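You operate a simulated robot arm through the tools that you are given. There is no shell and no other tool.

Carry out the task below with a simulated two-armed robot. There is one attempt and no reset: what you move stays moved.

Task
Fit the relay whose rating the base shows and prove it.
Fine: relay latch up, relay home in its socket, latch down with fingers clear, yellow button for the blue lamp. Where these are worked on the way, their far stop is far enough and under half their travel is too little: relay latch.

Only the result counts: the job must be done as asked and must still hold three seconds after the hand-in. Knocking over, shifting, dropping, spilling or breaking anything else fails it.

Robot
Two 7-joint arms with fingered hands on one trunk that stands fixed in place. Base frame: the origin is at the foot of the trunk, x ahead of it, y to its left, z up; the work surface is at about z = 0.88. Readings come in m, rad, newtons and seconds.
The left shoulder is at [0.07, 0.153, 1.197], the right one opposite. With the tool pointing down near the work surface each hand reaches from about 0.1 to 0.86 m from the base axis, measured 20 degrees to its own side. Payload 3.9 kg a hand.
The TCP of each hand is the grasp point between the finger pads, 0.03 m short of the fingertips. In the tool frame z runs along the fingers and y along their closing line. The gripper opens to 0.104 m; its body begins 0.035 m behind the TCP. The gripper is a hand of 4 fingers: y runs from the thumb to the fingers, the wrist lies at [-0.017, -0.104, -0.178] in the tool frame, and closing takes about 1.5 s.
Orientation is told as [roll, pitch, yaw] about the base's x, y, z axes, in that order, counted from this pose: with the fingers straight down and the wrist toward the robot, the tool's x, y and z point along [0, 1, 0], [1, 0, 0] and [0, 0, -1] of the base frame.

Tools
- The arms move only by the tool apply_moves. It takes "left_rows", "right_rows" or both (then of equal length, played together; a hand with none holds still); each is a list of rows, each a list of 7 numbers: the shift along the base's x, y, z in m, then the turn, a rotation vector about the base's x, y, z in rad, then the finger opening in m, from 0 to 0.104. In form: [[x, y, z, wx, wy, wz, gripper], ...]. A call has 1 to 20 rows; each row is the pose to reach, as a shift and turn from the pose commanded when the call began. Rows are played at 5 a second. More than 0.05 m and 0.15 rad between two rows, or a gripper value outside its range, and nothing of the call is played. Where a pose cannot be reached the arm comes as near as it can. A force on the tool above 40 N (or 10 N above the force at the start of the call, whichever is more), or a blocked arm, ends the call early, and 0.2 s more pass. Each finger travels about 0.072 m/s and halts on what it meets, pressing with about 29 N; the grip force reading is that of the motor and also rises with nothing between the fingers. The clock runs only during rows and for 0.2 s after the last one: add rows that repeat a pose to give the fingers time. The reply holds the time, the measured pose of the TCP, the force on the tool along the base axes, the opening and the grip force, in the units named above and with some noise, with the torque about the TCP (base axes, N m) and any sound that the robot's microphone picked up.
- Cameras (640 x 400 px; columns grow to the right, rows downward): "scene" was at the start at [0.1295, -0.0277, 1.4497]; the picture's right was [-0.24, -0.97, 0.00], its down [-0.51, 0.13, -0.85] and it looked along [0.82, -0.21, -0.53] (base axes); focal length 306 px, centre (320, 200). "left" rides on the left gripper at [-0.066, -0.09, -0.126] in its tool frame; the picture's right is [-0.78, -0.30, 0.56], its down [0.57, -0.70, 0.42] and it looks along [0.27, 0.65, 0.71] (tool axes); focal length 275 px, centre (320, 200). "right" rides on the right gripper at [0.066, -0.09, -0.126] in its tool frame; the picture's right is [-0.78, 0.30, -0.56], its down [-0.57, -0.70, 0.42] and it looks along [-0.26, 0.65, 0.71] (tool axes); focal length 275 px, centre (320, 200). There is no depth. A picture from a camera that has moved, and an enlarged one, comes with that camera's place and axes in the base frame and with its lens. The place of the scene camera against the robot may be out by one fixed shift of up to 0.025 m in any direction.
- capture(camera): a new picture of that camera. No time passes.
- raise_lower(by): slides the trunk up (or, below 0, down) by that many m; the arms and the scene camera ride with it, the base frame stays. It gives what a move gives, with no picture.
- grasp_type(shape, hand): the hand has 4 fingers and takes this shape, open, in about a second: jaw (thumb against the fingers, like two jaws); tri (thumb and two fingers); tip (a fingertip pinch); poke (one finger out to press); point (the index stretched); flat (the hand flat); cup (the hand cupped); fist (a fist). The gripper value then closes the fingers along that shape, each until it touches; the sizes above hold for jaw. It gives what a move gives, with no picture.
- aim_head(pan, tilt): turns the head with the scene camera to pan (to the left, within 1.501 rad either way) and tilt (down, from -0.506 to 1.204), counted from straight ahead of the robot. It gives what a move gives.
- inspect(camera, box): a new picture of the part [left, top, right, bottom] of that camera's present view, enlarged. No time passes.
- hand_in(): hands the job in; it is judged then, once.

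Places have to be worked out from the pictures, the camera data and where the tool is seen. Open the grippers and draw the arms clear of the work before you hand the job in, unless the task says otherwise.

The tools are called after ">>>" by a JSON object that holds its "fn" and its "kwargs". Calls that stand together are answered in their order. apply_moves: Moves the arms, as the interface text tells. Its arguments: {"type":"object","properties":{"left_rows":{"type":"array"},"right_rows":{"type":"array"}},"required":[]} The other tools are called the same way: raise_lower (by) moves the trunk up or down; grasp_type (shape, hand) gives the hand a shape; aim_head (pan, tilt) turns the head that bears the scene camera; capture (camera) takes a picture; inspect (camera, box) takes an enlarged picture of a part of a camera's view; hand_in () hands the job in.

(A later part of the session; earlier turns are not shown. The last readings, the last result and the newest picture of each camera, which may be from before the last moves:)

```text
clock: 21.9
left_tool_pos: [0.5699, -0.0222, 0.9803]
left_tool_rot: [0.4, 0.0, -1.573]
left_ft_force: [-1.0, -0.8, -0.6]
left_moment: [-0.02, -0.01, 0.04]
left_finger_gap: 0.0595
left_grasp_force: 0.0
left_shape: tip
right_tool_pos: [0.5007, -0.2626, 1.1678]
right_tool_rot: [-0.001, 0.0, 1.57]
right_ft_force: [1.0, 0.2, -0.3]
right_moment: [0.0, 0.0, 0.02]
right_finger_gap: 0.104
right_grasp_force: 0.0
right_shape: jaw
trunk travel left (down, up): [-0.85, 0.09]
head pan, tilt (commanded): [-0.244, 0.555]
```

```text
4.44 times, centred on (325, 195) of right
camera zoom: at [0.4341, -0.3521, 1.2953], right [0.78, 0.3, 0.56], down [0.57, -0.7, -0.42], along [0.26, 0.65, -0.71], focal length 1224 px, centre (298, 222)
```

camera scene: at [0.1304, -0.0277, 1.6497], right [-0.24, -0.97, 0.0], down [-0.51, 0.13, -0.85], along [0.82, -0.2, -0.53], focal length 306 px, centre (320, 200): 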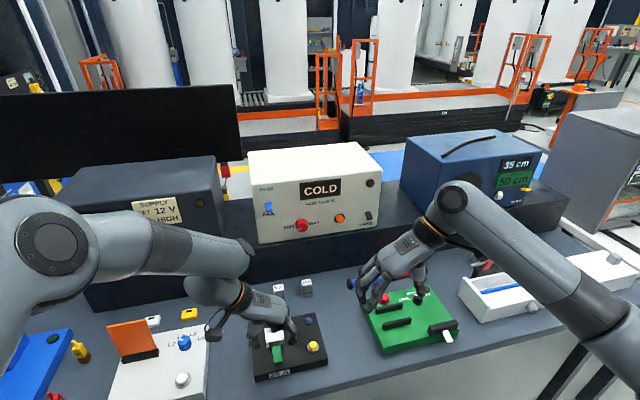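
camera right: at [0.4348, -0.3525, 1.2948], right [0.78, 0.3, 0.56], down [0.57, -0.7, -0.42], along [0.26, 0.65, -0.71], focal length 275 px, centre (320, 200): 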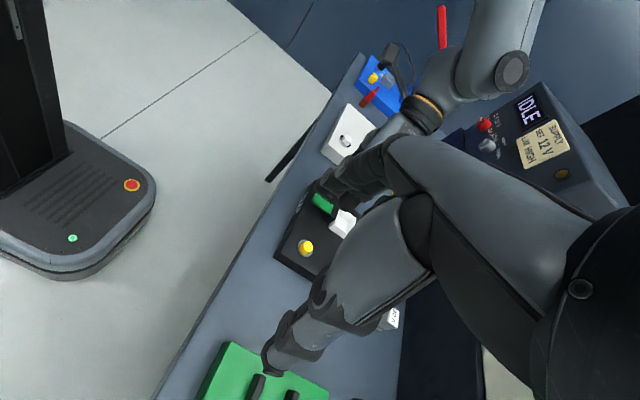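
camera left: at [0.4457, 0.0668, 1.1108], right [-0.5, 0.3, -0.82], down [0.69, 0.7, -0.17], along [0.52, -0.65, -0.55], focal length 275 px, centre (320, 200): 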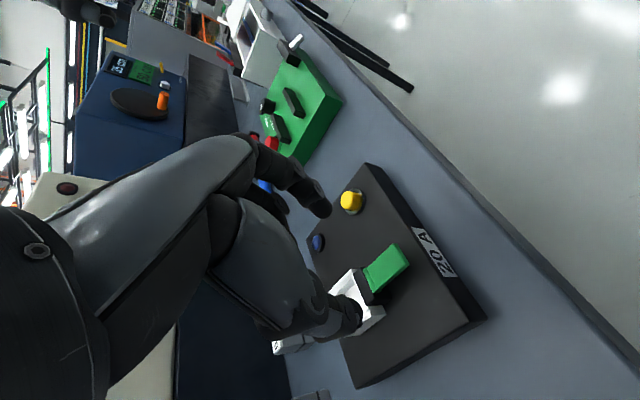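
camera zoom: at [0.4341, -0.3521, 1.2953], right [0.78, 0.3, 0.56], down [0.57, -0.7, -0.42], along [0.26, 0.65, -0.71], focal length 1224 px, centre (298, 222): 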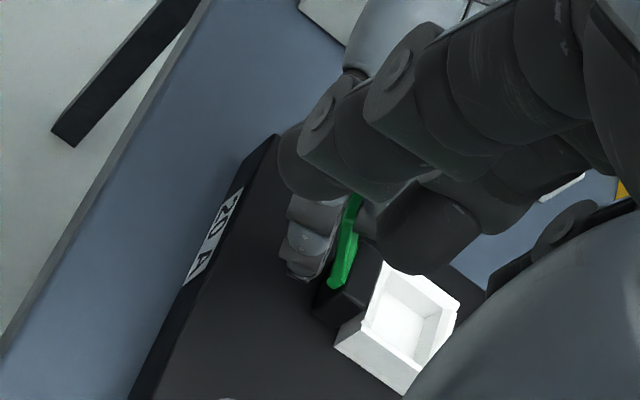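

The lever stays up by itself at roughly 65°. To be sure it is at its far stop, I back the hand out in front of the lever, close the fingers and press gently from the front.

>>> {"fn": "apply_moves", "kwargs": {"left_rows": [[-0.015, 0, 0, 0, 0, 0, 0.06], [-0.03, 0, 0, 0, 0, 0, 0.06], [-0.045, 0, 0.002, 0, 0, 0, 0.06], [-0.045, 0, 0.006, 0, 0, 0, 0.04], [-0.045, 0, 0.01, 0, 0, 0, 0.02], [-0.045, 0, 0.012, 0, 0, 0, 0.0], [-0.045, 0, 0.012, 0, 0, 0, 0.0], [-0.045, 0, 0.012, 0, 0, 0, 0.0]]}}

>>> {"fn": "inspect", "kwargs": {"camera": "left", "box": [270, 150, 430, 350]}}

>>> {"fn": "inspect", "kwargs": {"camera": "right", "box": [280, 150, 370, 240]}}

>>> {"fn": "inspect", "kwargs": {"camera": "scene", "box": [220, 290, 330, 385]}}

```text
clock: 23.7
left_tool_pos: [0.5237, -0.0212, 0.9914]
left_tool_rot: [0.399, -0.001, -1.571]
left_ft_force: [0.1, -0.2, -0.2]
left_moment: [0.0, -0.02, -0.02]
left_finger_gap: 0.0001
left_grasp_force: 29.4
left_shape: tip
right_tool_pos: [0.5011, -0.2614, 1.1684]
right_tool_rot: [0.0, -0.001, 1.57]
right_ft_force: [0.0, 0.4, 0.1]
right_moment: [0.01, 0.04, -0.02]
right_finger_gap: 0.1037
right_grasp_force: 0.1
right_shape: jaw
trunk travel left (down, up): [-0.85, 0.09]
head pan, tilt (commanded): [-0.244, 0.555]
```

```text
2.00 times, centred on (350, 250) of left
camera zoom: at [0.4154, 0.0678, 1.0816], right [-0.5, 0.3, -0.82], down [0.69, 0.7, -0.17], along [0.52, -0.65, -0.55], focal length 551 px, centre (260, 100)
```

zoom: 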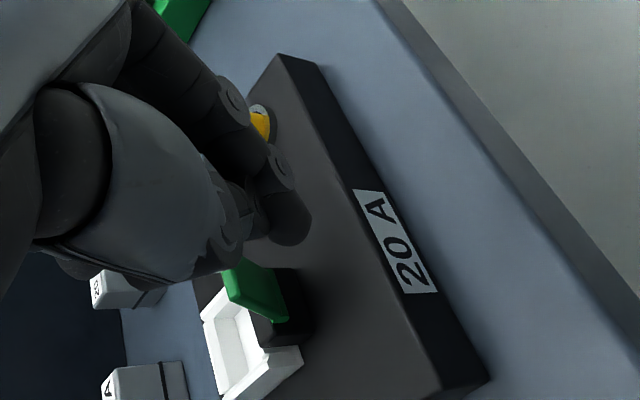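

```text
4.44 times, centred on (325, 195) of right
camera zoom: at [0.434, -0.3526, 1.2951], right [0.78, 0.3, 0.56], down [0.57, -0.7, -0.42], along [0.26, 0.65, -0.71], focal length 1224 px, centre (298, 222)
```

zoom: 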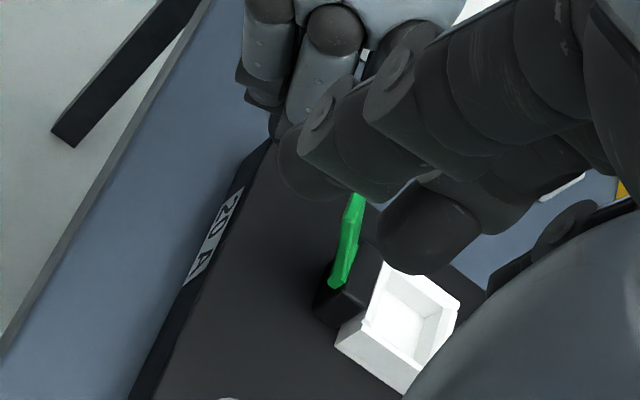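

```text
4.21 times, centred on (275, 338) of scene
camera zoom: at [0.1296, -0.0279, 1.6497], right [-0.24, -0.97, 0.0], down [-0.51, 0.13, -0.85], along [0.82, -0.21, -0.53], focal length 1286 px, centre (510, -379)
```

zoom: 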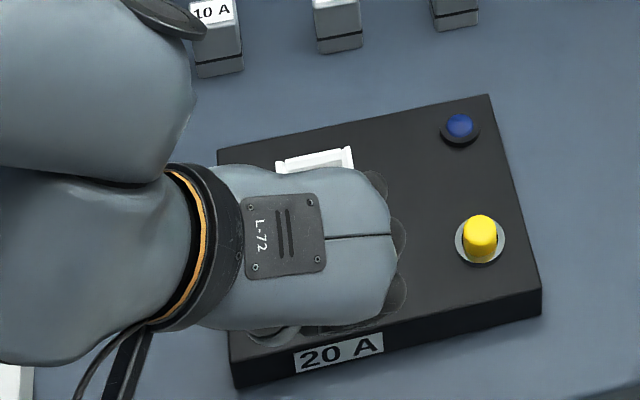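

Fingers are closed in front of the lever at tip height z≈0.964. I advance 34 mm to just about touch.

>>> {"fn": "apply_moves", "kwargs": {"left_rows": [[0.01, -0.002, 0, 0, 0, 0, 0.0], [0.02, -0.003, 0, 0, 0, 0, 0.0], [0.028, -0.003, 0, 0, 0, 0, 0.0], [0.034, -0.003, 0, 0, 0, 0, 0.0]]}}

>>> {"fn": "inspect", "kwargs": {"camera": "left", "box": [270, 150, 430, 350]}}

>>> {"fn": "inspect", "kwargs": {"camera": "right", "box": [280, 150, 370, 240]}}

```text
clock: 24.7
left_tool_pos: [0.5567, -0.0238, 0.9918]
left_tool_rot: [0.4, -0.002, -1.573]
left_ft_force: [-0.7, -0.8, -0.4]
left_moment: [-0.02, 0.03, -0.02]
left_finger_gap: 0.0
left_grasp_force: 28.8
left_shape: tip
right_tool_pos: [0.501, -0.2622, 1.169]
right_tool_rot: [-0.001, -0.001, 1.57]
right_ft_force: [0.1, 0.0, -0.1]
right_moment: [0.03, -0.02, 0.01]
right_finger_gap: 0.1035
right_grasp_force: 0.0
right_shape: jaw
trunk travel left (down, up): [-0.85, 0.09]
head pan, tilt (commanded): [-0.244, 0.555]
```

```text
2.00 times, centred on (350, 250) of left
camera zoom: at [0.4483, 0.0646, 1.0818], right [-0.5, 0.3, -0.81], down [0.69, 0.7, -0.17], along [0.52, -0.65, -0.55], focal length 551 px, centre (260, 100)
```

zoom: 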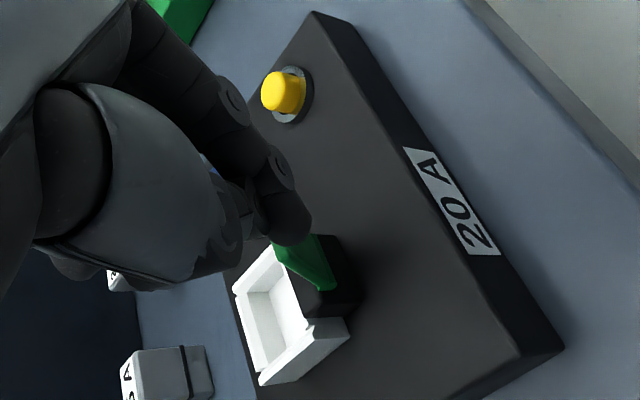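

```text
4.44 times, centred on (325, 195) of right
camera zoom: at [0.4341, -0.3527, 1.2951], right [0.78, 0.3, 0.56], down [0.57, -0.7, -0.42], along [0.26, 0.65, -0.71], focal length 1224 px, centre (298, 222)
```

zoom: 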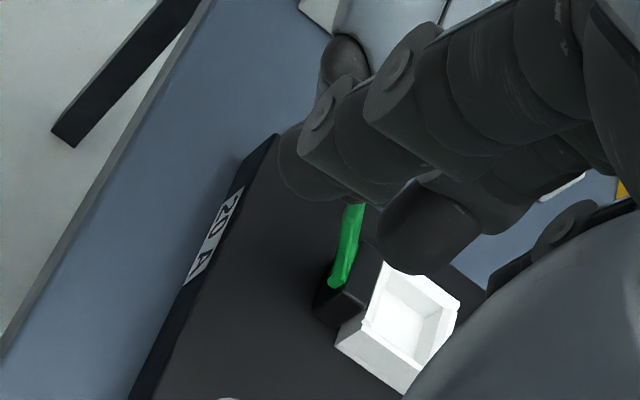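

Not yet touching (force under 1 N). I advance in small steps to feel for contact and the stop.

>>> {"fn": "apply_moves", "kwargs": {"left_rows": [[0.003, 0, 0, 0, 0, 0, 0.0], [0.006, 0, 0, 0, 0, 0, 0.0]]}}

>>> {"fn": "inspect", "kwargs": {"camera": "right", "box": [280, 150, 370, 240]}}

```text
clock: 25.3
left_tool_pos: [0.5643, -0.0243, 0.992]
left_tool_rot: [0.4, -0.001, -1.572]
left_ft_force: [-0.6, 0.2, -0.3]
left_moment: [0.05, 0.02, -0.01]
left_finger_gap: 0.0003
left_grasp_force: 29.4
left_shape: tip
right_tool_pos: [0.5008, -0.2619, 1.169]
right_tool_rot: [0.0, -0.001, 1.572]
right_ft_force: [0.1, -0.1, 0.0]
right_moment: [-0.01, 0.0, 0.0]
right_finger_gap: 0.1038
right_grasp_force: 0.0
right_shape: jaw
trunk travel left (down, up): [-0.85, 0.09]
head pan, tilt (commanded): [-0.244, 0.555]
```

```text
4.44 times, centred on (325, 195) of right
camera zoom: at [0.4341, -0.3527, 1.295], right [0.78, 0.3, 0.56], down [0.57, -0.7, -0.42], along [0.26, 0.65, -0.71], focal length 1224 px, centre (298, 222)
```

zoom: 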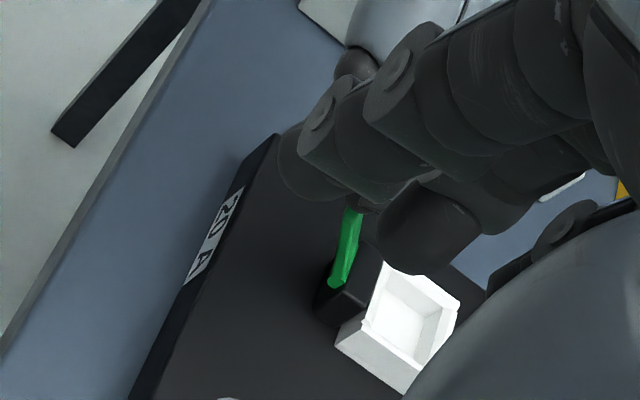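

The right hand's own fingers hide the contact; I curl them into a fist to clear that camera's view.

>>> {"fn": "grasp_type", "kwargs": {"hand": "right", "shape": "fist"}}

>>> {"fn": "capture", "kwargs": {"camera": "right"}}

>>> {"fn": "inspect", "kwargs": {"camera": "left", "box": [270, 150, 430, 350]}}

```text
clock: 26.2
left_tool_pos: [0.5632, -0.0247, 0.9915]
left_tool_rot: [0.399, 0.001, -1.572]
left_ft_force: [-0.3, -0.2, -0.6]
left_moment: [0.01, -0.03, -0.02]
left_finger_gap: 0.0
left_grasp_force: 28.7
left_shape: tip
right_tool_pos: [0.5003, -0.263, 1.1679]
right_tool_rot: [-0.001, -0.002, 1.572]
right_ft_force: [0.0, -0.2, -0.1]
right_moment: [0.01, -0.01, -0.01]
right_finger_gap: 0.0002
right_grasp_force: 0.1
right_shape: fist
trunk travel left (down, up): [-0.85, 0.09]
head pan, tilt (commanded): [-0.244, 0.555]
```

```text
taken
camera right: at [0.4339, -0.3525, 1.2952], right [0.78, 0.3, 0.56], down [0.57, -0.7, -0.42], along [0.26, 0.65, -0.71], focal length 275 px, centre (320, 200)
```

right: 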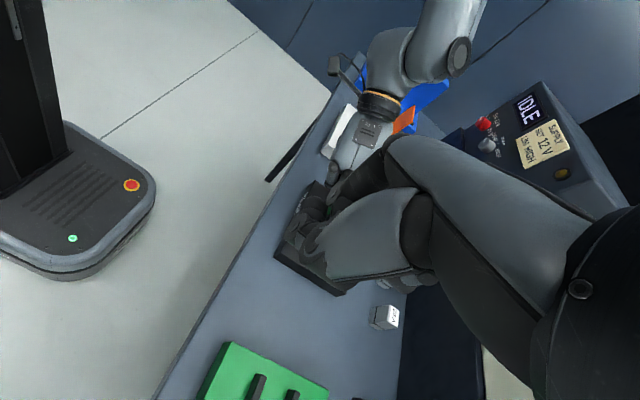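

```text
2.00 times, centred on (350, 250) of left
camera zoom: at [0.454, 0.0646, 1.0811], right [-0.5, 0.3, -0.82], down [0.69, 0.7, -0.17], along [0.52, -0.65, -0.55], focal length 551 px, centre (260, 100)
```

zoom: 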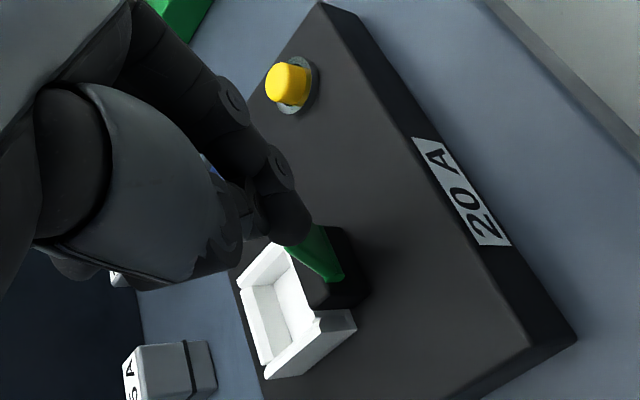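

The fist hides more, so I rely on the left camera. I continue advancing in small steps until force shows.

>>> {"fn": "apply_moves", "kwargs": {"left_rows": [[0.003, 0, 0, 0, 0, 0, 0.0], [0.006, 0, 0, 0, 0, 0, 0.0]]}}

>>> {"fn": "inspect", "kwargs": {"camera": "left", "box": [270, 150, 430, 350]}}

>>> {"fn": "grasp_type", "kwargs": {"hand": "right", "shape": "flat"}}

>>> {"fn": "capture", "kwargs": {"camera": "right"}}

```text
clock: 26.8
left_tool_pos: [0.5678, -0.0248, 0.9918]
left_tool_rot: [0.399, 0.0, -1.572]
left_ft_force: [0.5, -0.8, -0.5]
left_moment: [0.02, 0.02, -0.01]
left_finger_gap: 0.0001
left_grasp_force: 29.2
left_shape: tip
right_tool_pos: [0.5004, -0.2622, 1.1685]
right_tool_rot: [0.0, -0.001, 1.572]
right_ft_force: [-0.2, 0.7, 0.4]
right_moment: [0.02, -0.02, -0.02]
right_finger_gap: 0.0002
right_grasp_force: 0.1
right_shape: fist
trunk travel left (down, up): [-0.85, 0.09]
head pan, tilt (commanded): [-0.244, 0.555]
```

```text
2.00 times, centred on (350, 250) of left
camera zoom: at [0.4597, 0.0642, 1.0814], right [-0.5, 0.3, -0.81], down [0.69, 0.7, -0.17], along [0.52, -0.65, -0.55], focal length 551 px, centre (260, 100)
```

zoom: 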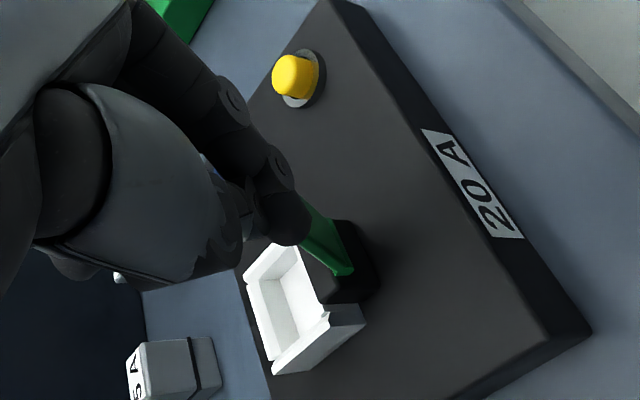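

```text
clock: 27.7
left_tool_pos: [0.5688, -0.0245, 0.9904]
left_tool_rot: [0.4, -0.002, -1.573]
left_ft_force: [-0.8, 0.4, 0.0]
left_moment: [0.02, 0.01, 0.0]
left_finger_gap: 0.0001
left_grasp_force: 28.7
left_shape: tip
right_tool_pos: [0.5007, -0.2627, 1.1692]
right_tool_rot: [0.001, 0.0, 1.57]
right_ft_force: [0.8, 0.1, 0.2]
right_moment: [-0.01, -0.01, -0.02]
right_finger_gap: 0.096
right_grasp_force: 0.1
right_shape: flat
trunk travel left (down, up): [-0.85, 0.09]
head pan, tilt (commanded): [-0.244, 0.555]
```

```text
taken
camera right: at [0.4339, -0.3527, 1.2951], right [0.78, 0.3, 0.56], down [0.57, -0.7, -0.42], along [0.26, 0.65, -0.71], focal length 275 px, centre (320, 200)
```

right: 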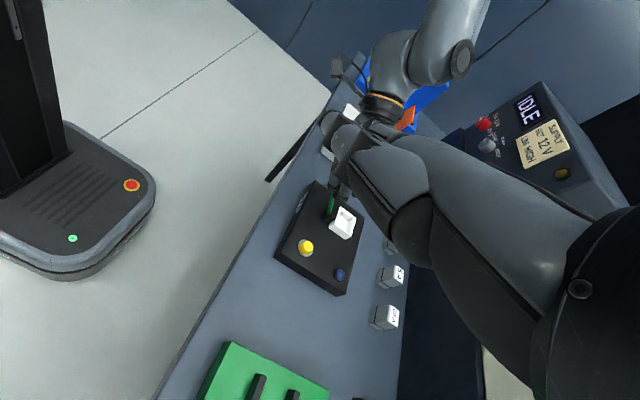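

Flat gives a clear view of the base. I zoom onto the lever and the left fingertips.

>>> {"fn": "inspect", "kwargs": {"camera": "right", "box": [295, 160, 375, 240]}}

```text
5.00 times, centred on (335, 200) of right
camera zoom: at [0.4339, -0.3527, 1.2951], right [0.78, 0.3, 0.56], down [0.57, -0.7, -0.42], along [0.26, 0.65, -0.71], focal length 1376 px, centre (245, 200)
```

zoom: 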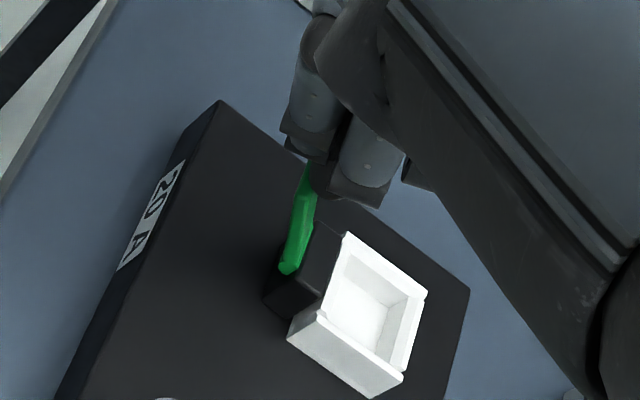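

The closed fingertips sit higher than assumed, about at the lever's top edge, so they were passing over it. I back off 30 mm, lower 20 mm and advance again.

>>> {"fn": "apply_moves", "kwargs": {"left_rows": [[-0.015, 0, 0.002, 0, 0, 0, 0.0], [-0.03, 0, 0.0, 0, 0, 0, 0.0], [-0.03, 0, -0.01, 0, 0, 0, 0.0], [-0.03, 0, -0.02, 0, 0, 0, 0.0], [-0.023, 0, -0.02, 0, 0, 0, 0.0], [-0.016, 0, -0.02, 0, 0, 0, 0.0]]}}

>>> {"fn": "inspect", "kwargs": {"camera": "right", "box": [295, 160, 375, 240]}}

>>> {"fn": "inspect", "kwargs": {"camera": "left", "box": [270, 150, 430, 350]}}

```text
clock: 29.1
left_tool_pos: [0.5547, -0.0257, 0.9702]
left_tool_rot: [0.4, 0.0, -1.572]
left_ft_force: [0.1, 0.8, 0.6]
left_moment: [-0.02, -0.05, 0.02]
left_finger_gap: 0.0
left_grasp_force: 28.9
left_shape: tip
right_tool_pos: [0.5012, -0.2624, 1.1684]
right_tool_rot: [-0.001, 0.0, 1.572]
right_ft_force: [0.0, 0.6, -0.4]
right_moment: [-0.02, -0.02, 0.01]
right_finger_gap: 0.0959
right_grasp_force: 0.1
right_shape: flat
trunk travel left (down, up): [-0.85, 0.09]
head pan, tilt (commanded): [-0.244, 0.555]
```

```text
5.00 times, centred on (335, 200) of right
camera zoom: at [0.4343, -0.3529, 1.2949], right [0.78, 0.3, 0.56], down [0.57, -0.7, -0.43], along [0.26, 0.65, -0.71], focal length 1376 px, centre (245, 200)
```

zoom: 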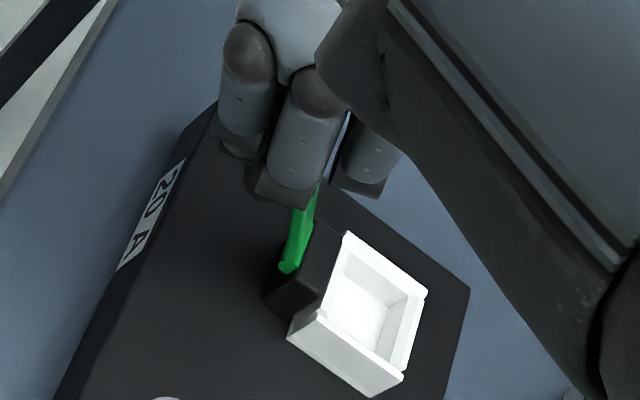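

```text
2.00 times, centred on (350, 250) of left
camera zoom: at [0.4453, 0.0635, 1.0613], right [-0.5, 0.3, -0.81], down [0.69, 0.7, -0.17], along [0.52, -0.65, -0.55], focal length 551 px, centre (260, 100)
```

zoom: 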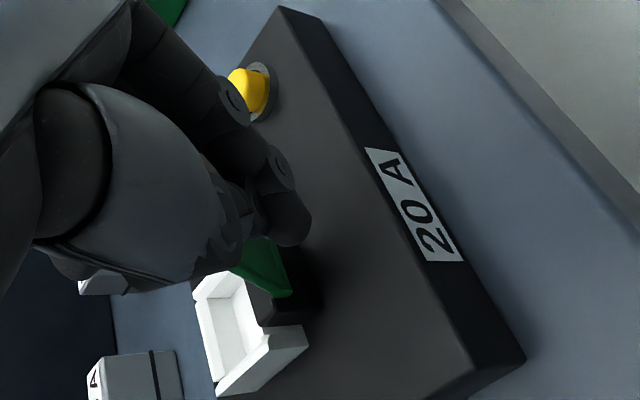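

Now the tips are lower and still in front of the lever. I advance again in small steps.

>>> {"fn": "apply_moves", "kwargs": {"left_rows": [[0.004, 0.001, 0, 0, 0, 0, 0.0], [0.008, 0.001, 0, 0, 0, 0, 0.0]]}}

>>> {"fn": "inspect", "kwargs": {"camera": "right", "box": [295, 160, 375, 240]}}

>>> {"fn": "inspect", "kwargs": {"camera": "left", "box": [290, 200, 390, 320]}}

```text
clock: 29.7
left_tool_pos: [0.5589, -0.0234, 0.9711]
left_tool_rot: [0.398, 0.001, -1.574]
left_ft_force: [-6.5, 1.0, -2.3]
left_moment: [0.0, 0.06, -0.04]
left_finger_gap: 0.0001
left_grasp_force: 29.0
left_shape: tip
right_tool_pos: [0.4998, -0.262, 1.1689]
right_tool_rot: [-0.001, 0.001, 1.572]
right_ft_force: [0.4, 0.0, 0.4]
right_moment: [-0.01, -0.01, 0.01]
right_finger_gap: 0.0961
right_grasp_force: 0.1
right_shape: flat
trunk travel left (down, up): [-0.85, 0.09]
head pan, tilt (commanded): [-0.244, 0.555]
```

```text
5.00 times, centred on (335, 200) of right
camera zoom: at [0.4326, -0.3528, 1.2955], right [0.78, 0.3, 0.56], down [0.57, -0.7, -0.42], along [0.27, 0.65, -0.71], focal length 1376 px, centre (245, 200)
```

zoom: 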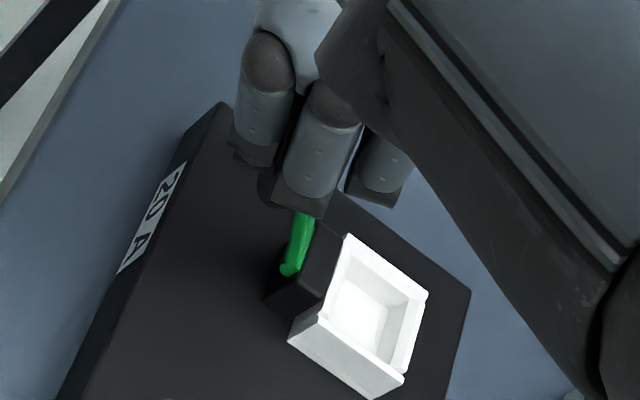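

```text
3.33 times, centred on (340, 260) of left
camera zoom: at [0.4506, 0.0649, 1.0622], right [-0.5, 0.3, -0.81], down [0.69, 0.7, -0.17], along [0.52, -0.65, -0.56], focal length 918 px, centre (253, 0)
```

zoom: 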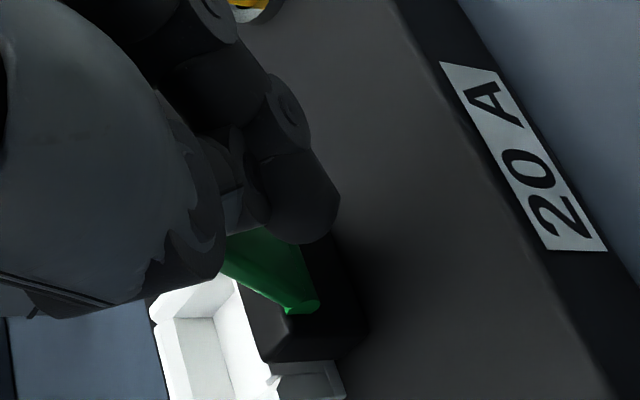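

Contact: about 6.5 N resisting in x. I press a further 6 mm to see whether the lever moves or is against its stop.

>>> {"fn": "apply_moves", "kwargs": {"left_rows": [[0.003, 0, 0, 0, 0, 0, 0.0], [0.006, 0, 0, 0, 0, 0, 0.0], [0.006, 0, 0, 0, 0, 0, 0.0]]}}

>>> {"fn": "inspect", "kwargs": {"camera": "right", "box": [295, 160, 375, 240]}}

>>> {"fn": "inspect", "kwargs": {"camera": "left", "box": [290, 200, 390, 320]}}

```text
clock: 30.5
left_tool_pos: [0.5618, -0.0251, 0.9732]
left_tool_rot: [0.398, 0.0, -1.574]
left_ft_force: [-19.8, 2.7, -2.9]
left_moment: [-0.05, 0.3, -0.05]
left_finger_gap: 0.0
left_grasp_force: 29.0
left_shape: tip
right_tool_pos: [0.4972, -0.2619, 1.1711]
right_tool_rot: [-0.002, 0.001, 1.571]
right_ft_force: [-0.8, 0.5, -0.6]
right_moment: [0.01, 0.02, -0.03]
right_finger_gap: 0.0961
right_grasp_force: 0.0
right_shape: flat
trunk travel left (down, up): [-0.85, 0.09]
head pan, tilt (commanded): [-0.244, 0.555]
```

```text
5.00 times, centred on (335, 200) of right
camera zoom: at [0.43, -0.3522, 1.2965], right [0.77, 0.3, 0.56], down [0.57, -0.7, -0.42], along [0.27, 0.65, -0.71], focal length 1376 px, centre (245, 200)
```

zoom: 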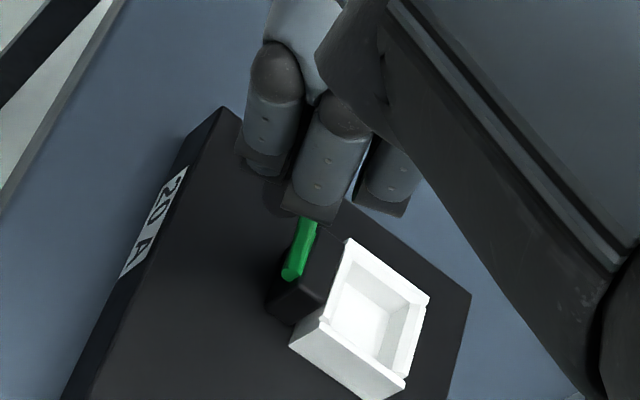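

```text
3.33 times, centred on (340, 260) of left
camera zoom: at [0.453, 0.065, 1.0627], right [-0.5, 0.3, -0.81], down [0.69, 0.7, -0.17], along [0.52, -0.65, -0.55], focal length 918 px, centre (253, 0)
```

zoom: 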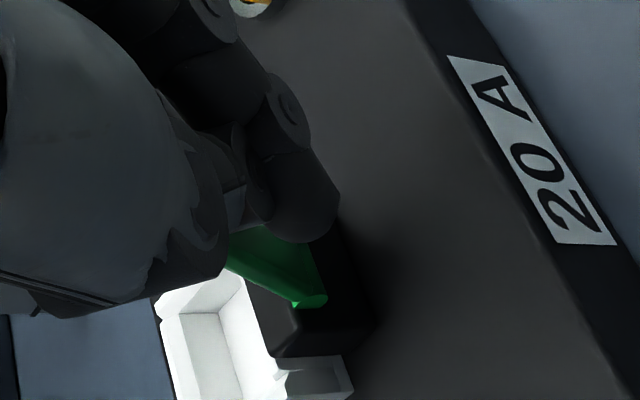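

20 N against only ~3 mm of give: the lever is at its far stop. I back the left hand off and move it up and to the left, out of the way.

>>> {"fn": "apply_moves", "kwargs": {"left_rows": [[-0.01, 0, 0, 0, 0, 0, 0.0], [-0.03, 0, 0, 0, 0, 0, 0.0], [-0.05, 0.01, 0.02, 0, 0, 0, 0.0], [-0.06, 0.03, 0.055, 0, 0, 0, 0.0], [-0.06, 0.06, 0.085, 0, 0, 0, 0.0], [-0.06, 0.1, 0.11, 0, 0, 0, 0.0], [-0.06, 0.14, 0.13, 0, 0, 0, 0.0], [-0.06, 0.18, 0.15, 0, 0, 0, 0.0], [-0.06, 0.22, 0.17, 0, 0, 0, 0.0]]}}

>>> {"fn": "capture", "kwargs": {"camera": "scene"}}

>>> {"fn": "inspect", "kwargs": {"camera": "right", "box": [260, 150, 420, 340]}}

>>> {"fn": "inspect", "kwargs": {"camera": "scene", "box": [220, 270, 340, 385]}}

```text
clock: 32.5
left_tool_pos: [0.5109, 0.19, 1.1312]
left_tool_rot: [0.398, -0.006, -1.572]
left_ft_force: [0.2, -0.1, 0.9]
left_moment: [0.0, 0.02, -0.01]
left_finger_gap: 0.0002
left_grasp_force: 28.5
left_shape: tip
left hand out of reach, approached as far as the arm can: row 9
right_tool_pos: [0.4995, -0.2611, 1.1697]
right_tool_rot: [0.002, 0.002, 1.57]
right_ft_force: [-1.0, 1.4, -0.2]
right_moment: [-0.03, -0.03, -0.01]
right_finger_gap: 0.0958
right_grasp_force: 0.0
right_shape: flat
trunk travel left (down, up): [-0.85, 0.09]
head pan, tilt (commanded): [-0.244, 0.555]
```

```text
taken
camera scene: at [0.1285, -0.0255, 1.6498], right [-0.24, -0.97, 0.0], down [-0.51, 0.13, -0.85], along [0.82, -0.21, -0.53], focal length 306 px, centre (320, 200)
```

scene: 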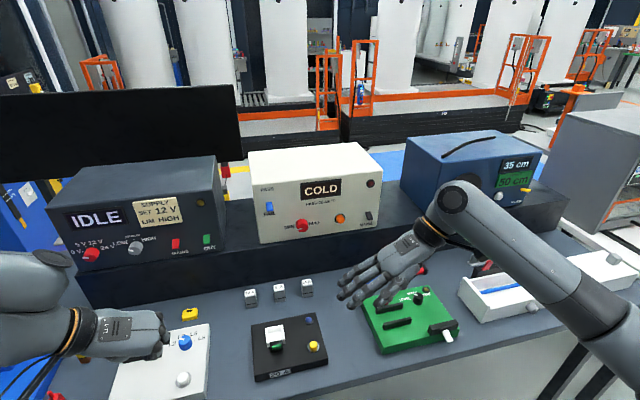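

```text
2.11 times, centred on (340, 245) of right
camera zoom: at [0.4332, -0.3507, 1.296], right [0.78, 0.3, 0.56], down [0.57, -0.7, -0.42], along [0.27, 0.65, -0.71], focal length 580 px, centre (278, 105)
```

zoom: 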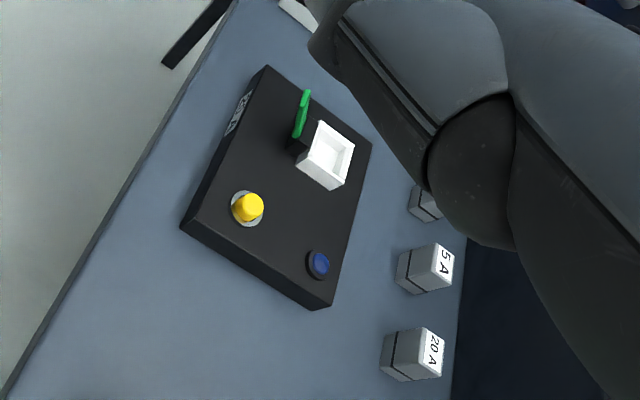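

```text
3.48 times, centred on (280, 328) of scene
camera zoom: at [0.1285, -0.0255, 1.6498], right [-0.24, -0.97, 0.0], down [-0.51, 0.13, -0.85], along [0.82, -0.21, -0.53], focal length 1062 px, centre (459, -244)
```

zoom: 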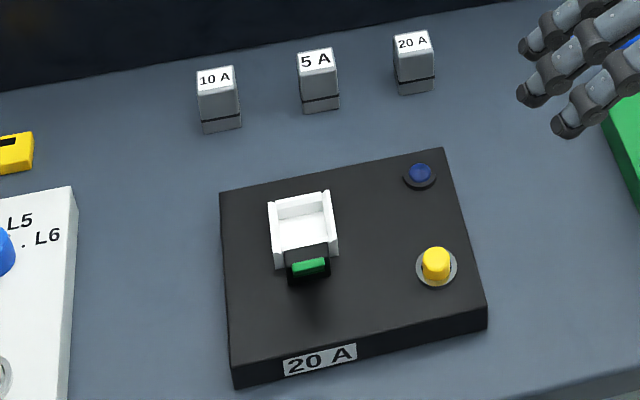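

The lever stays up leaning toward the robot and leaves the socket open from above. Next I shape the right hand as "tri" for the relay and view its form.

>>> {"fn": "grasp_type", "kwargs": {"hand": "right", "shape": "tri"}}

>>> {"fn": "apply_moves", "kwargs": {"right_rows": [[0.02, 0.01, 0, 0, 0, 0, 0.06], [0.05, 0.03, -0.005, 0, 0, 0, 0.06], [0.09, 0.055, -0.01, 0, 0, 0, 0.06], [0.13, 0.08, -0.015, 0, 0, 0, 0.06], [0.17, 0.1, -0.02, 0, 0, 0, 0.06], [0.2, 0.125, -0.03, 0, 0, 0, 0.06], [0.2, 0.125, -0.03, 0, 0, 0, 0.06]]}}

>>> {"fn": "capture", "kwargs": {"camera": "right"}}

>>> {"fn": "capture", "kwargs": {"camera": "scene"}}

```text
clock: 33.4
left_tool_pos: [0.5131, 0.1869, 1.1313]
left_tool_rot: [0.401, -0.002, -1.574]
left_ft_force: [0.6, 0.4, -0.5]
left_moment: [-0.02, -0.01, -0.01]
left_finger_gap: 0.0
left_grasp_force: 29.4
left_shape: tip
right_tool_pos: [0.5015, -0.2624, 1.1677]
right_tool_rot: [0.0, 0.0, 1.569]
right_ft_force: [-0.4, -0.7, 0.2]
right_moment: [-0.03, -0.03, 0.02]
right_finger_gap: 0.1039
right_grasp_force: 0.0
right_shape: tri
trunk travel left (down, up): [-0.85, 0.09]
head pan, tilt (commanded): [-0.244, 0.555]
```

```text
clock: 35.0
left_tool_pos: [0.5127, 0.1879, 1.1312]
left_tool_rot: [0.401, -0.004, -1.574]
left_ft_force: [-0.8, -0.7, -0.7]
left_moment: [0.0, 0.0, 0.01]
left_finger_gap: 0.0
left_grasp_force: 29.0
left_shape: tip
right_tool_pos: [0.7019, -0.1341, 1.1394]
right_tool_rot: [-0.002, -0.001, 1.572]
right_ft_force: [0.9, 1.1, -0.3]
right_moment: [0.0, 0.01, -0.02]
right_finger_gap: 0.0605
right_grasp_force: 0.1
right_shape: tri
trunk travel left (down, up): [-0.85, 0.09]
head pan, tilt (commanded): [-0.244, 0.555]
```

```text
taken
camera right: at [0.6354, -0.2249, 1.2654], right [0.77, 0.3, 0.56], down [0.57, -0.7, -0.42], along [0.26, 0.65, -0.71], focal length 275 px, centre (320, 200)
```

right: 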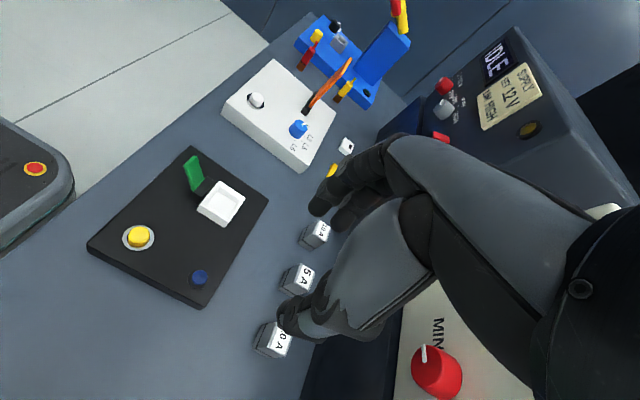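

```text
taken
camera scene: at [0.1287, -0.0278, 1.6498], right [-0.24, -0.97, 0.0], down [-0.51, 0.13, -0.85], along [0.82, -0.2, -0.53], focal length 306 px, centre (320, 200)
```

scene: 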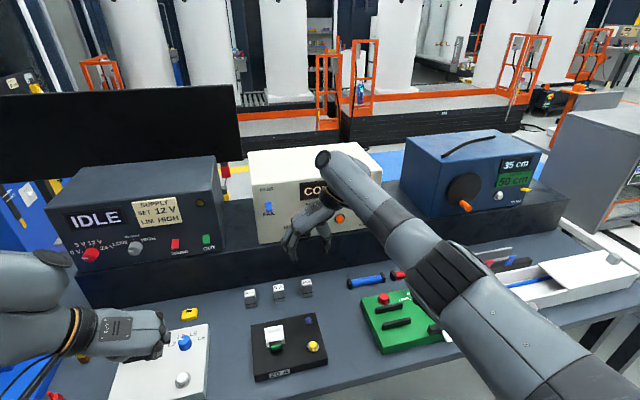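

Reached above the relay row without trouble. I zoom the right camera on the 20 A relay and the socket to measure them.

>>> {"fn": "inspect", "kwargs": {"camera": "right", "box": [230, 190, 370, 370]}}

>>> {"fn": "inspect", "kwargs": {"camera": "right", "box": [150, 140, 270, 250]}}

>>> {"fn": "inspect", "kwargs": {"camera": "scene", "box": [230, 200, 370, 310]}}

```text
2.22 times, centred on (300, 280) of right
camera zoom: at [0.6354, -0.2249, 1.2654], right [0.77, 0.3, 0.56], down [0.57, -0.7, -0.42], along [0.26, 0.65, -0.71], focal length 612 px, centre (364, 22)
```

zoom: 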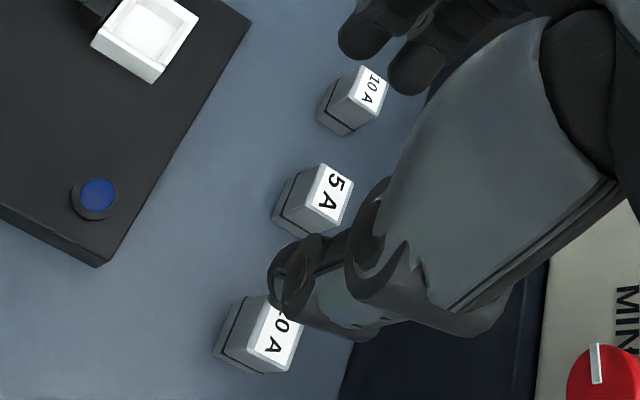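

```text
3.64 times, centred on (210, 195) of right
camera zoom: at [0.6354, -0.2249, 1.2654], right [0.77, 0.3, 0.56], down [0.57, -0.7, -0.42], along [0.26, 0.65, -0.71], focal length 1001 px, centre (720, 218)
```

zoom: 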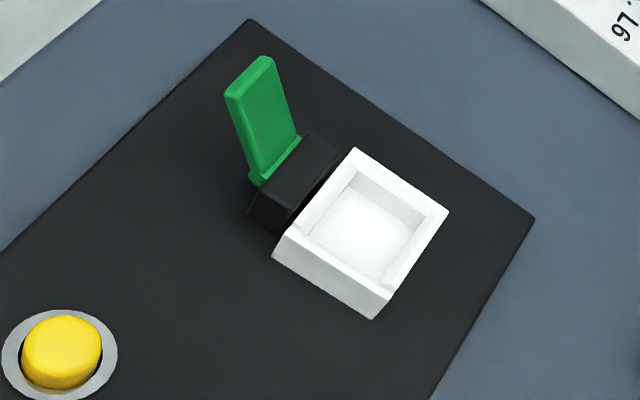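

```text
3.64 times, centred on (300, 255) of scene
camera zoom: at [0.1287, -0.0278, 1.6498], right [-0.24, -0.97, 0.0], down [-0.51, 0.13, -0.85], along [0.82, -0.2, -0.53], focal length 1111 px, centre (393, 0)
```

zoom: 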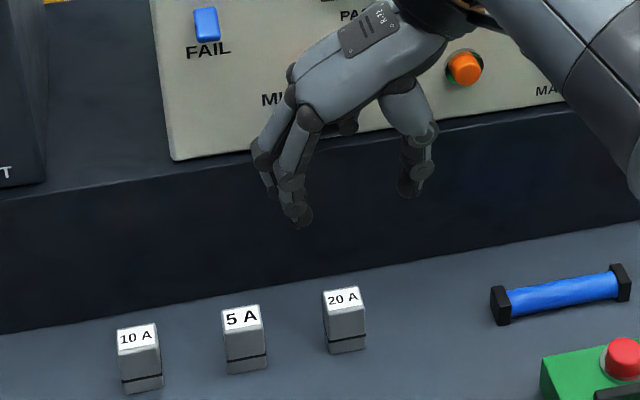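

Socket centre measures about (0.632, -0.026) with yaw ≈0, and the relays are roughly 24 mm (x) by 31 mm (y). I move the right hand above the 20 A relay at TCP (0.779, -0.138, 1.06).

>>> {"fn": "apply_moves", "kwargs": {"right_rows": [[0.026, -0.001, -0.026, 0, 0, 0, 0.06], [0.052, -0.003, -0.053, 0, 0, 0, 0.06], [0.077, -0.004, -0.079, 0, 0, 0, 0.06], [0.077, -0.004, -0.079, 0, 0, 0, 0.06]]}}

>>> {"fn": "capture", "kwargs": {"camera": "right"}}

>>> {"fn": "inspect", "kwargs": {"camera": "scene", "box": [230, 200, 370, 310]}}

```text
clock: 36.0
left_tool_pos: [0.5133, 0.1883, 1.131]
left_tool_rot: [0.402, -0.004, -1.572]
left_ft_force: [0.8, 0.5, 0.1]
left_moment: [0.0, -0.01, -0.01]
left_finger_gap: 0.0001
left_grasp_force: 28.8
left_shape: tip
right_tool_pos: [0.6975, -0.1244, 1.0705]
right_tool_rot: [-0.001, 0.002, 1.571]
right_ft_force: [-0.4, -0.8, -0.4]
right_moment: [-0.02, 0.01, 0.0]
right_finger_gap: 0.0602
right_grasp_force: 0.0
right_shape: tri
right hand out of reach, approached as far as the arm can: row 1, 2, 3, 4
trunk travel left (down, up): [-0.85, 0.09]
head pan, tilt (commanded): [-0.244, 0.555]
```

```text
taken
camera right: at [0.6296, -0.2135, 1.1969], right [0.78, 0.3, 0.56], down [0.57, -0.7, -0.42], along [0.26, 0.65, -0.71], focal length 275 px, centre (320, 200)
```

right: 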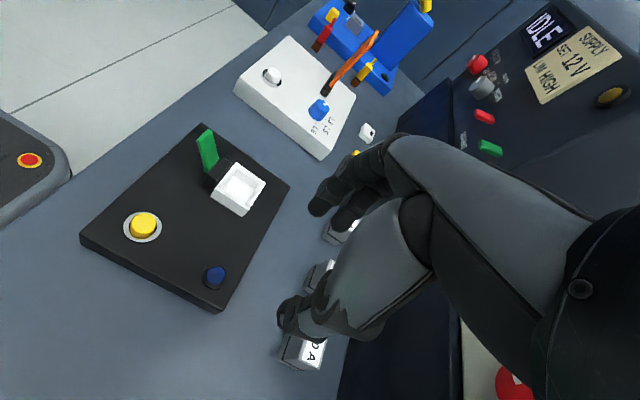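

```text
3.64 times, centred on (300, 255) of scene
camera zoom: at [0.1307, -0.0263, 1.6496], right [-0.24, -0.97, 0.0], down [-0.51, 0.13, -0.85], along [0.82, -0.21, -0.53], focal length 1111 px, centre (393, 0)
```

zoom: 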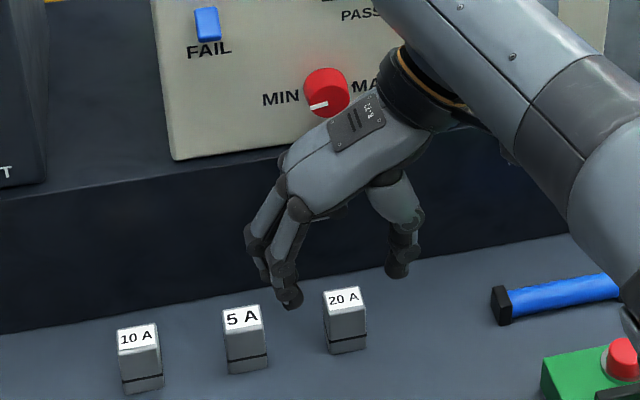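

At this yaw the right arm runs out of reach beyond x≈0.70, so I'll pick with yaw 0, where the wrist stays nearer. I raise the left hand, and back the right hand up while turning it to yaw 0, before lowering the trunk a bit.

>>> {"fn": "apply_moves", "kwargs": {"right_rows": [[-0.01, -0.003, 0.015, 0, 0, -0.131, 0.06], [-0.018, -0.005, 0.03, 0, 0, -0.262, 0.06], [-0.026, -0.008, 0.045, 0, 0, -0.393, 0.06], [-0.034, -0.01, 0.06, 0, 0, -0.524, 0.06], [-0.042, -0.013, 0.075, 0, 0, -0.654, 0.06], [-0.05, -0.015, 0.09, 0, 0, -0.785, 0.06], [-0.058, -0.018, 0.105, 0, 0, -0.916, 0.06], [-0.066, -0.02, 0.12, 0, 0, -1.047, 0.06], [-0.074, -0.023, 0.135, 0, 0, -1.178, 0.06], [-0.082, -0.025, 0.15, 0, 0, -1.309, 0.06], [-0.09, -0.028, 0.165, 0, 0, -1.44, 0.06], [-0.1, -0.03, 0.18, 0, 0, -1.571, 0.06]], "left_rows": [[0, 0, 0.01, 0, 0, 0, 0.0], [0, 0, 0.02, 0, 0, 0, 0.0], [0, 0, 0.03, 0, 0, 0, 0.0], [0, 0, 0.04, 0, 0, 0, 0.0], [0, 0, 0.05, 0, 0, 0, 0.0], [0, 0, 0.06, 0, 0, 0, 0.0], [0, 0, 0.07, 0, 0, 0, 0.0], [0, 0, 0.08, 0, 0, 0, 0.0], [0, 0, 0.09, 0, 0, 0, 0.0], [0, 0, 0.1, 0, 0, 0, 0.0], [0, 0, 0.11, 0, 0, 0, 0.0], [0, 0, 0.12, 0, 0, 0, 0.0]]}}

```text
clock: 38.6
left_tool_pos: [0.5478, 0.1362, 1.2113]
left_tool_rot: [0.402, -0.003, -1.573]
left_ft_force: [-0.1, -0.2, -0.6]
left_moment: [0.02, -0.02, -0.01]
left_finger_gap: 0.0
left_grasp_force: 29.0
left_shape: tip
left hand out of reach, approached as far as the arm can: row 1, 2, 3, 4, 5, 6, 7, 8, 9, 10, 11, 12
right_tool_pos: [0.5956, -0.1584, 1.2482]
right_tool_rot: [-0.001, 0.001, -0.004]
right_ft_force: [0.2, -0.4, -0.3]
right_moment: [-0.03, -0.01, -0.01]
right_finger_gap: 0.0601
right_grasp_force: 0.1
right_shape: tri
trunk travel left (down, up): [-0.85, 0.09]
head pan, tilt (commanded): [-0.244, 0.555]
```

Right hand is at yaw 0. I lower the trunk by 0.1 m to bring the relay within reach.

>>> {"fn": "raise_lower", "kwargs": {"by": -0.1}}

>>> {"fn": "apply_moves", "kwargs": {"right_rows": [[0.04, 0.005, -0.01, 0, 0, 0, 0.06], [0.08, 0.01, -0.03, 0, 0, 0, 0.06], [0.12, 0.015, -0.05, 0, 0, 0, 0.06], [0.16, 0.02, -0.07, 0, 0, 0, 0.06], [0.178, 0.02, -0.088, 0, 0, 0, 0.06], [0.178, 0.02, -0.088, 0, 0, 0, 0.06]]}}

>>> {"fn": "capture", "kwargs": {"camera": "right"}}

>>> {"fn": "capture", "kwargs": {"camera": "scene"}}

>>> {"fn": "capture", "kwargs": {"camera": "left"}}

```text
clock: 39.9
left_tool_pos: [0.5478, 0.1374, 1.1106]
left_tool_rot: [0.401, 0.0, -1.574]
left_ft_force: [-0.7, -0.6, 0.4]
left_moment: [0.01, 0.01, 0.04]
left_finger_gap: 0.0
left_grasp_force: 28.7
left_shape: tip
right_tool_pos: [0.5953, -0.158, 1.1472]
right_tool_rot: [0.0, 0.0, 0.0]
right_ft_force: [0.6, 0.3, -0.5]
right_moment: [0.0, -0.01, -0.01]
right_finger_gap: 0.0601
right_grasp_force: 0.1
right_shape: tri
trunk travel left (down, up): [-0.75, 0.19]
head pan, tilt (commanded): [-0.244, 0.555]
```

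```text
clock: 41.3
left_tool_pos: [0.5488, 0.1364, 1.1101]
left_tool_rot: [0.402, -0.003, -1.574]
left_ft_force: [0.8, -0.4, 0.2]
left_moment: [-0.02, 0.02, -0.02]
left_finger_gap: 0.0
left_grasp_force: 29.0
left_shape: tip
right_tool_pos: [0.7749, -0.1375, 1.0568]
right_tool_rot: [0.0, 0.001, -0.001]
right_ft_force: [-0.4, 0.3, 0.1]
right_moment: [0.01, -0.03, 0.0]
right_finger_gap: 0.0603
right_grasp_force: 0.0
right_shape: tri
trunk travel left (down, up): [-0.75, 0.19]
head pan, tilt (commanded): [-0.244, 0.555]
```

```text
taken
camera right: at [0.6849, -0.0725, 1.1834], right [0.3, -0.78, 0.56], down [-0.7, -0.57, -0.43], along [0.65, -0.26, -0.71], focal length 275 px, centre (320, 200)
```

right: 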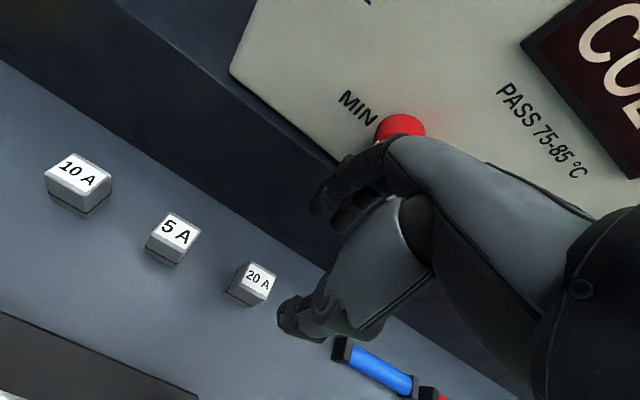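

```text
taken
camera scene: at [0.1287, -0.028, 1.5498], right [-0.24, -0.97, 0.0], down [-0.51, 0.13, -0.85], along [0.82, -0.21, -0.53], focal length 306 px, centre (320, 200)
```

scene: 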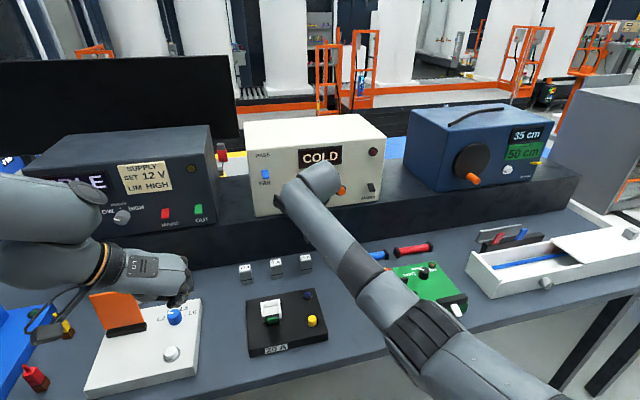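

```text
taken
camera left: at [0.4387, 0.2254, 1.2005], right [-0.5, 0.3, -0.82], down [0.69, 0.7, -0.17], along [0.52, -0.65, -0.55], focal length 275 px, centre (320, 200)
```

left: 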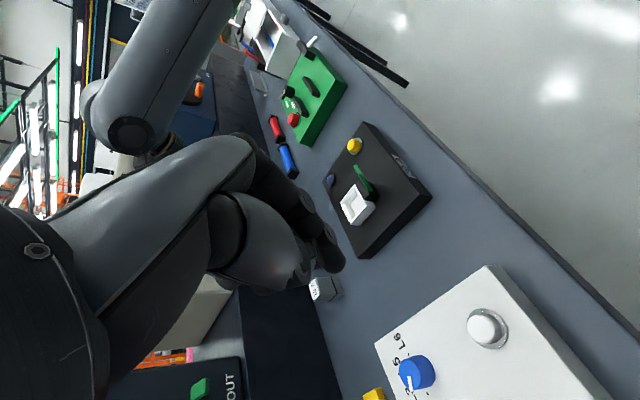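

The hand is over the relay at yaw 0. I zoom in to measure the relay's centre and yaw against the TCP axis.

>>> {"fn": "inspect", "kwargs": {"camera": "right", "box": [200, 230, 320, 330]}}

>>> {"fn": "inspect", "kwargs": {"camera": "right", "box": [130, 130, 400, 380]}}

```text
4.00 times, centred on (260, 280) of right
camera zoom: at [0.6849, -0.0725, 1.1834], right [0.3, -0.78, 0.56], down [-0.7, -0.57, -0.43], along [0.65, -0.26, -0.71], focal length 1101 px, centre (560, -120)
```

zoom: 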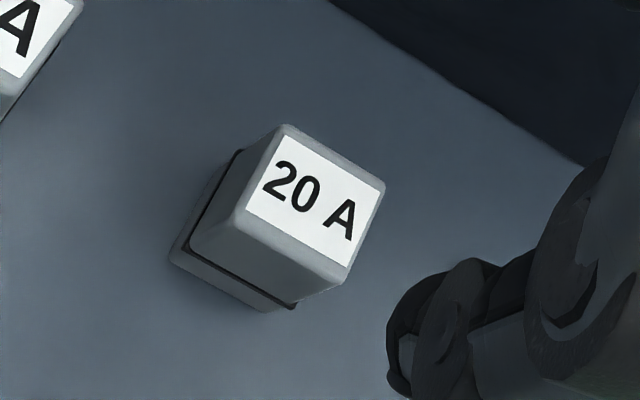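

```text
1.60 times, centred on (265, 255) of right
camera zoom: at [0.6849, -0.0725, 1.1834], right [0.3, -0.78, 0.56], down [-0.7, -0.57, -0.43], along [0.65, -0.26, -0.71], focal length 440 px, centre (408, 112)
```

zoom: 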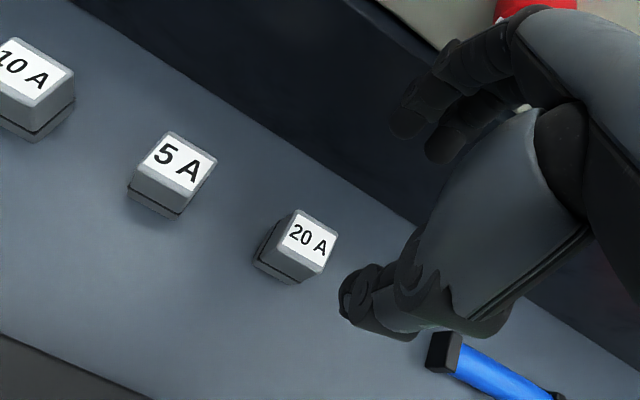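

The relay is square to the axes, centred near (0.7845, -0.138) with its top at z≈0.931. I close the tri grasp in the air to 0.024 m to see where the pads meet relative to the TCP axis.

>>> {"fn": "apply_moves", "kwargs": {"right_rows": [[0.004, 0, 0, 0, 0, 0, 0.045], [0.0095, -0.0005, 0, 0, 0, 0, 0.035], [0.0095, -0.0005, 0, 0, 0, 0, 0.024], [0.0095, -0.0005, 0, 0, 0, 0, 0.024], [0.0095, -0.0005, 0, 0, 0, 0, 0.024]]}}

>>> {"fn": "inspect", "kwargs": {"camera": "right", "box": [220, 150, 420, 350]}}

>>> {"fn": "inspect", "kwargs": {"camera": "scene", "box": [230, 180, 370, 300]}}

>>> {"fn": "inspect", "kwargs": {"camera": "left", "box": [60, 60, 360, 310]}}

```text
clock: 42.5
left_tool_pos: [0.5484, 0.1373, 1.11]
left_tool_rot: [0.401, -0.002, -1.573]
left_ft_force: [0.1, -0.3, 0.4]
left_moment: [0.01, -0.03, -0.01]
left_finger_gap: 0.0
left_grasp_force: 28.9
left_shape: tip
right_tool_pos: [0.7855, -0.1386, 1.0587]
right_tool_rot: [0.0, 0.0, 0.001]
right_ft_force: [0.1, 0.6, -0.5]
right_moment: [0.01, 0.01, 0.0]
right_finger_gap: 0.0245
right_grasp_force: 0.1
right_shape: tri
trunk travel left (down, up): [-0.75, 0.19]
head pan, tilt (commanded): [-0.244, 0.555]
```

```text
2.00 times, centred on (320, 250) of right
camera zoom: at [0.6933, -0.0721, 1.1846], right [0.3, -0.78, 0.56], down [-0.7, -0.57, -0.42], along [0.65, -0.27, -0.71], focal length 551 px, centre (320, 100)
```

zoom: 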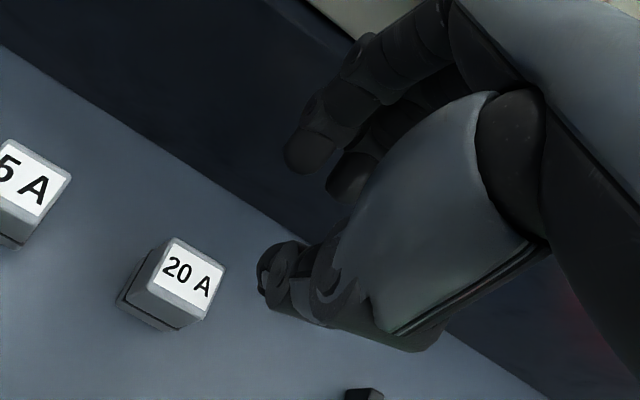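

```text
3.33 times, centred on (300, 240) of scene
camera zoom: at [0.1295, -0.0276, 1.5497], right [-0.24, -0.97, 0.0], down [-0.51, 0.13, -0.85], along [0.82, -0.21, -0.53], focal length 1018 px, centre (387, 67)
```

zoom: 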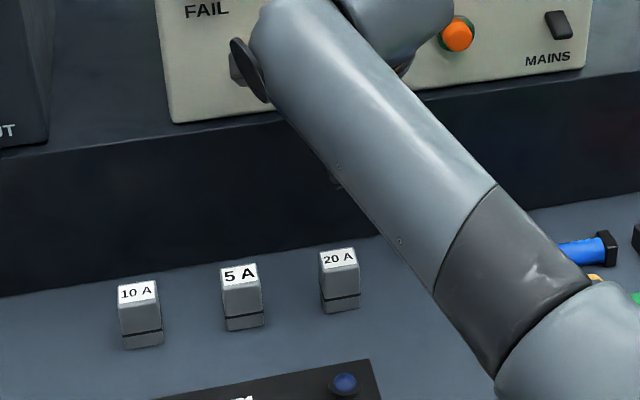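

```text
1.60 times, centred on (210, 185) of left
camera zoom: at [0.4393, 0.2258, 1.2002], right [-0.5, 0.3, -0.82], down [0.69, 0.7, -0.17], along [0.52, -0.65, -0.55], focal length 440 px, centre (496, 224)
```

zoom: 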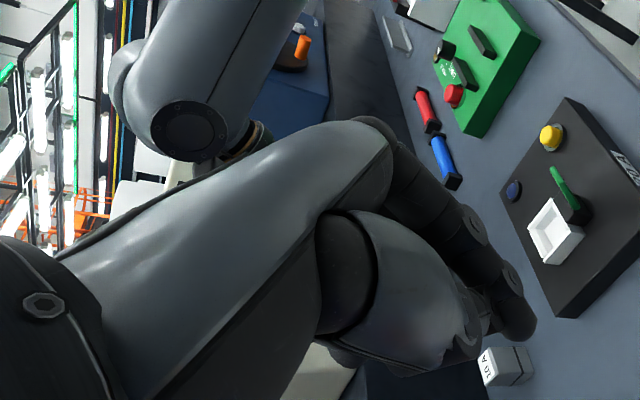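

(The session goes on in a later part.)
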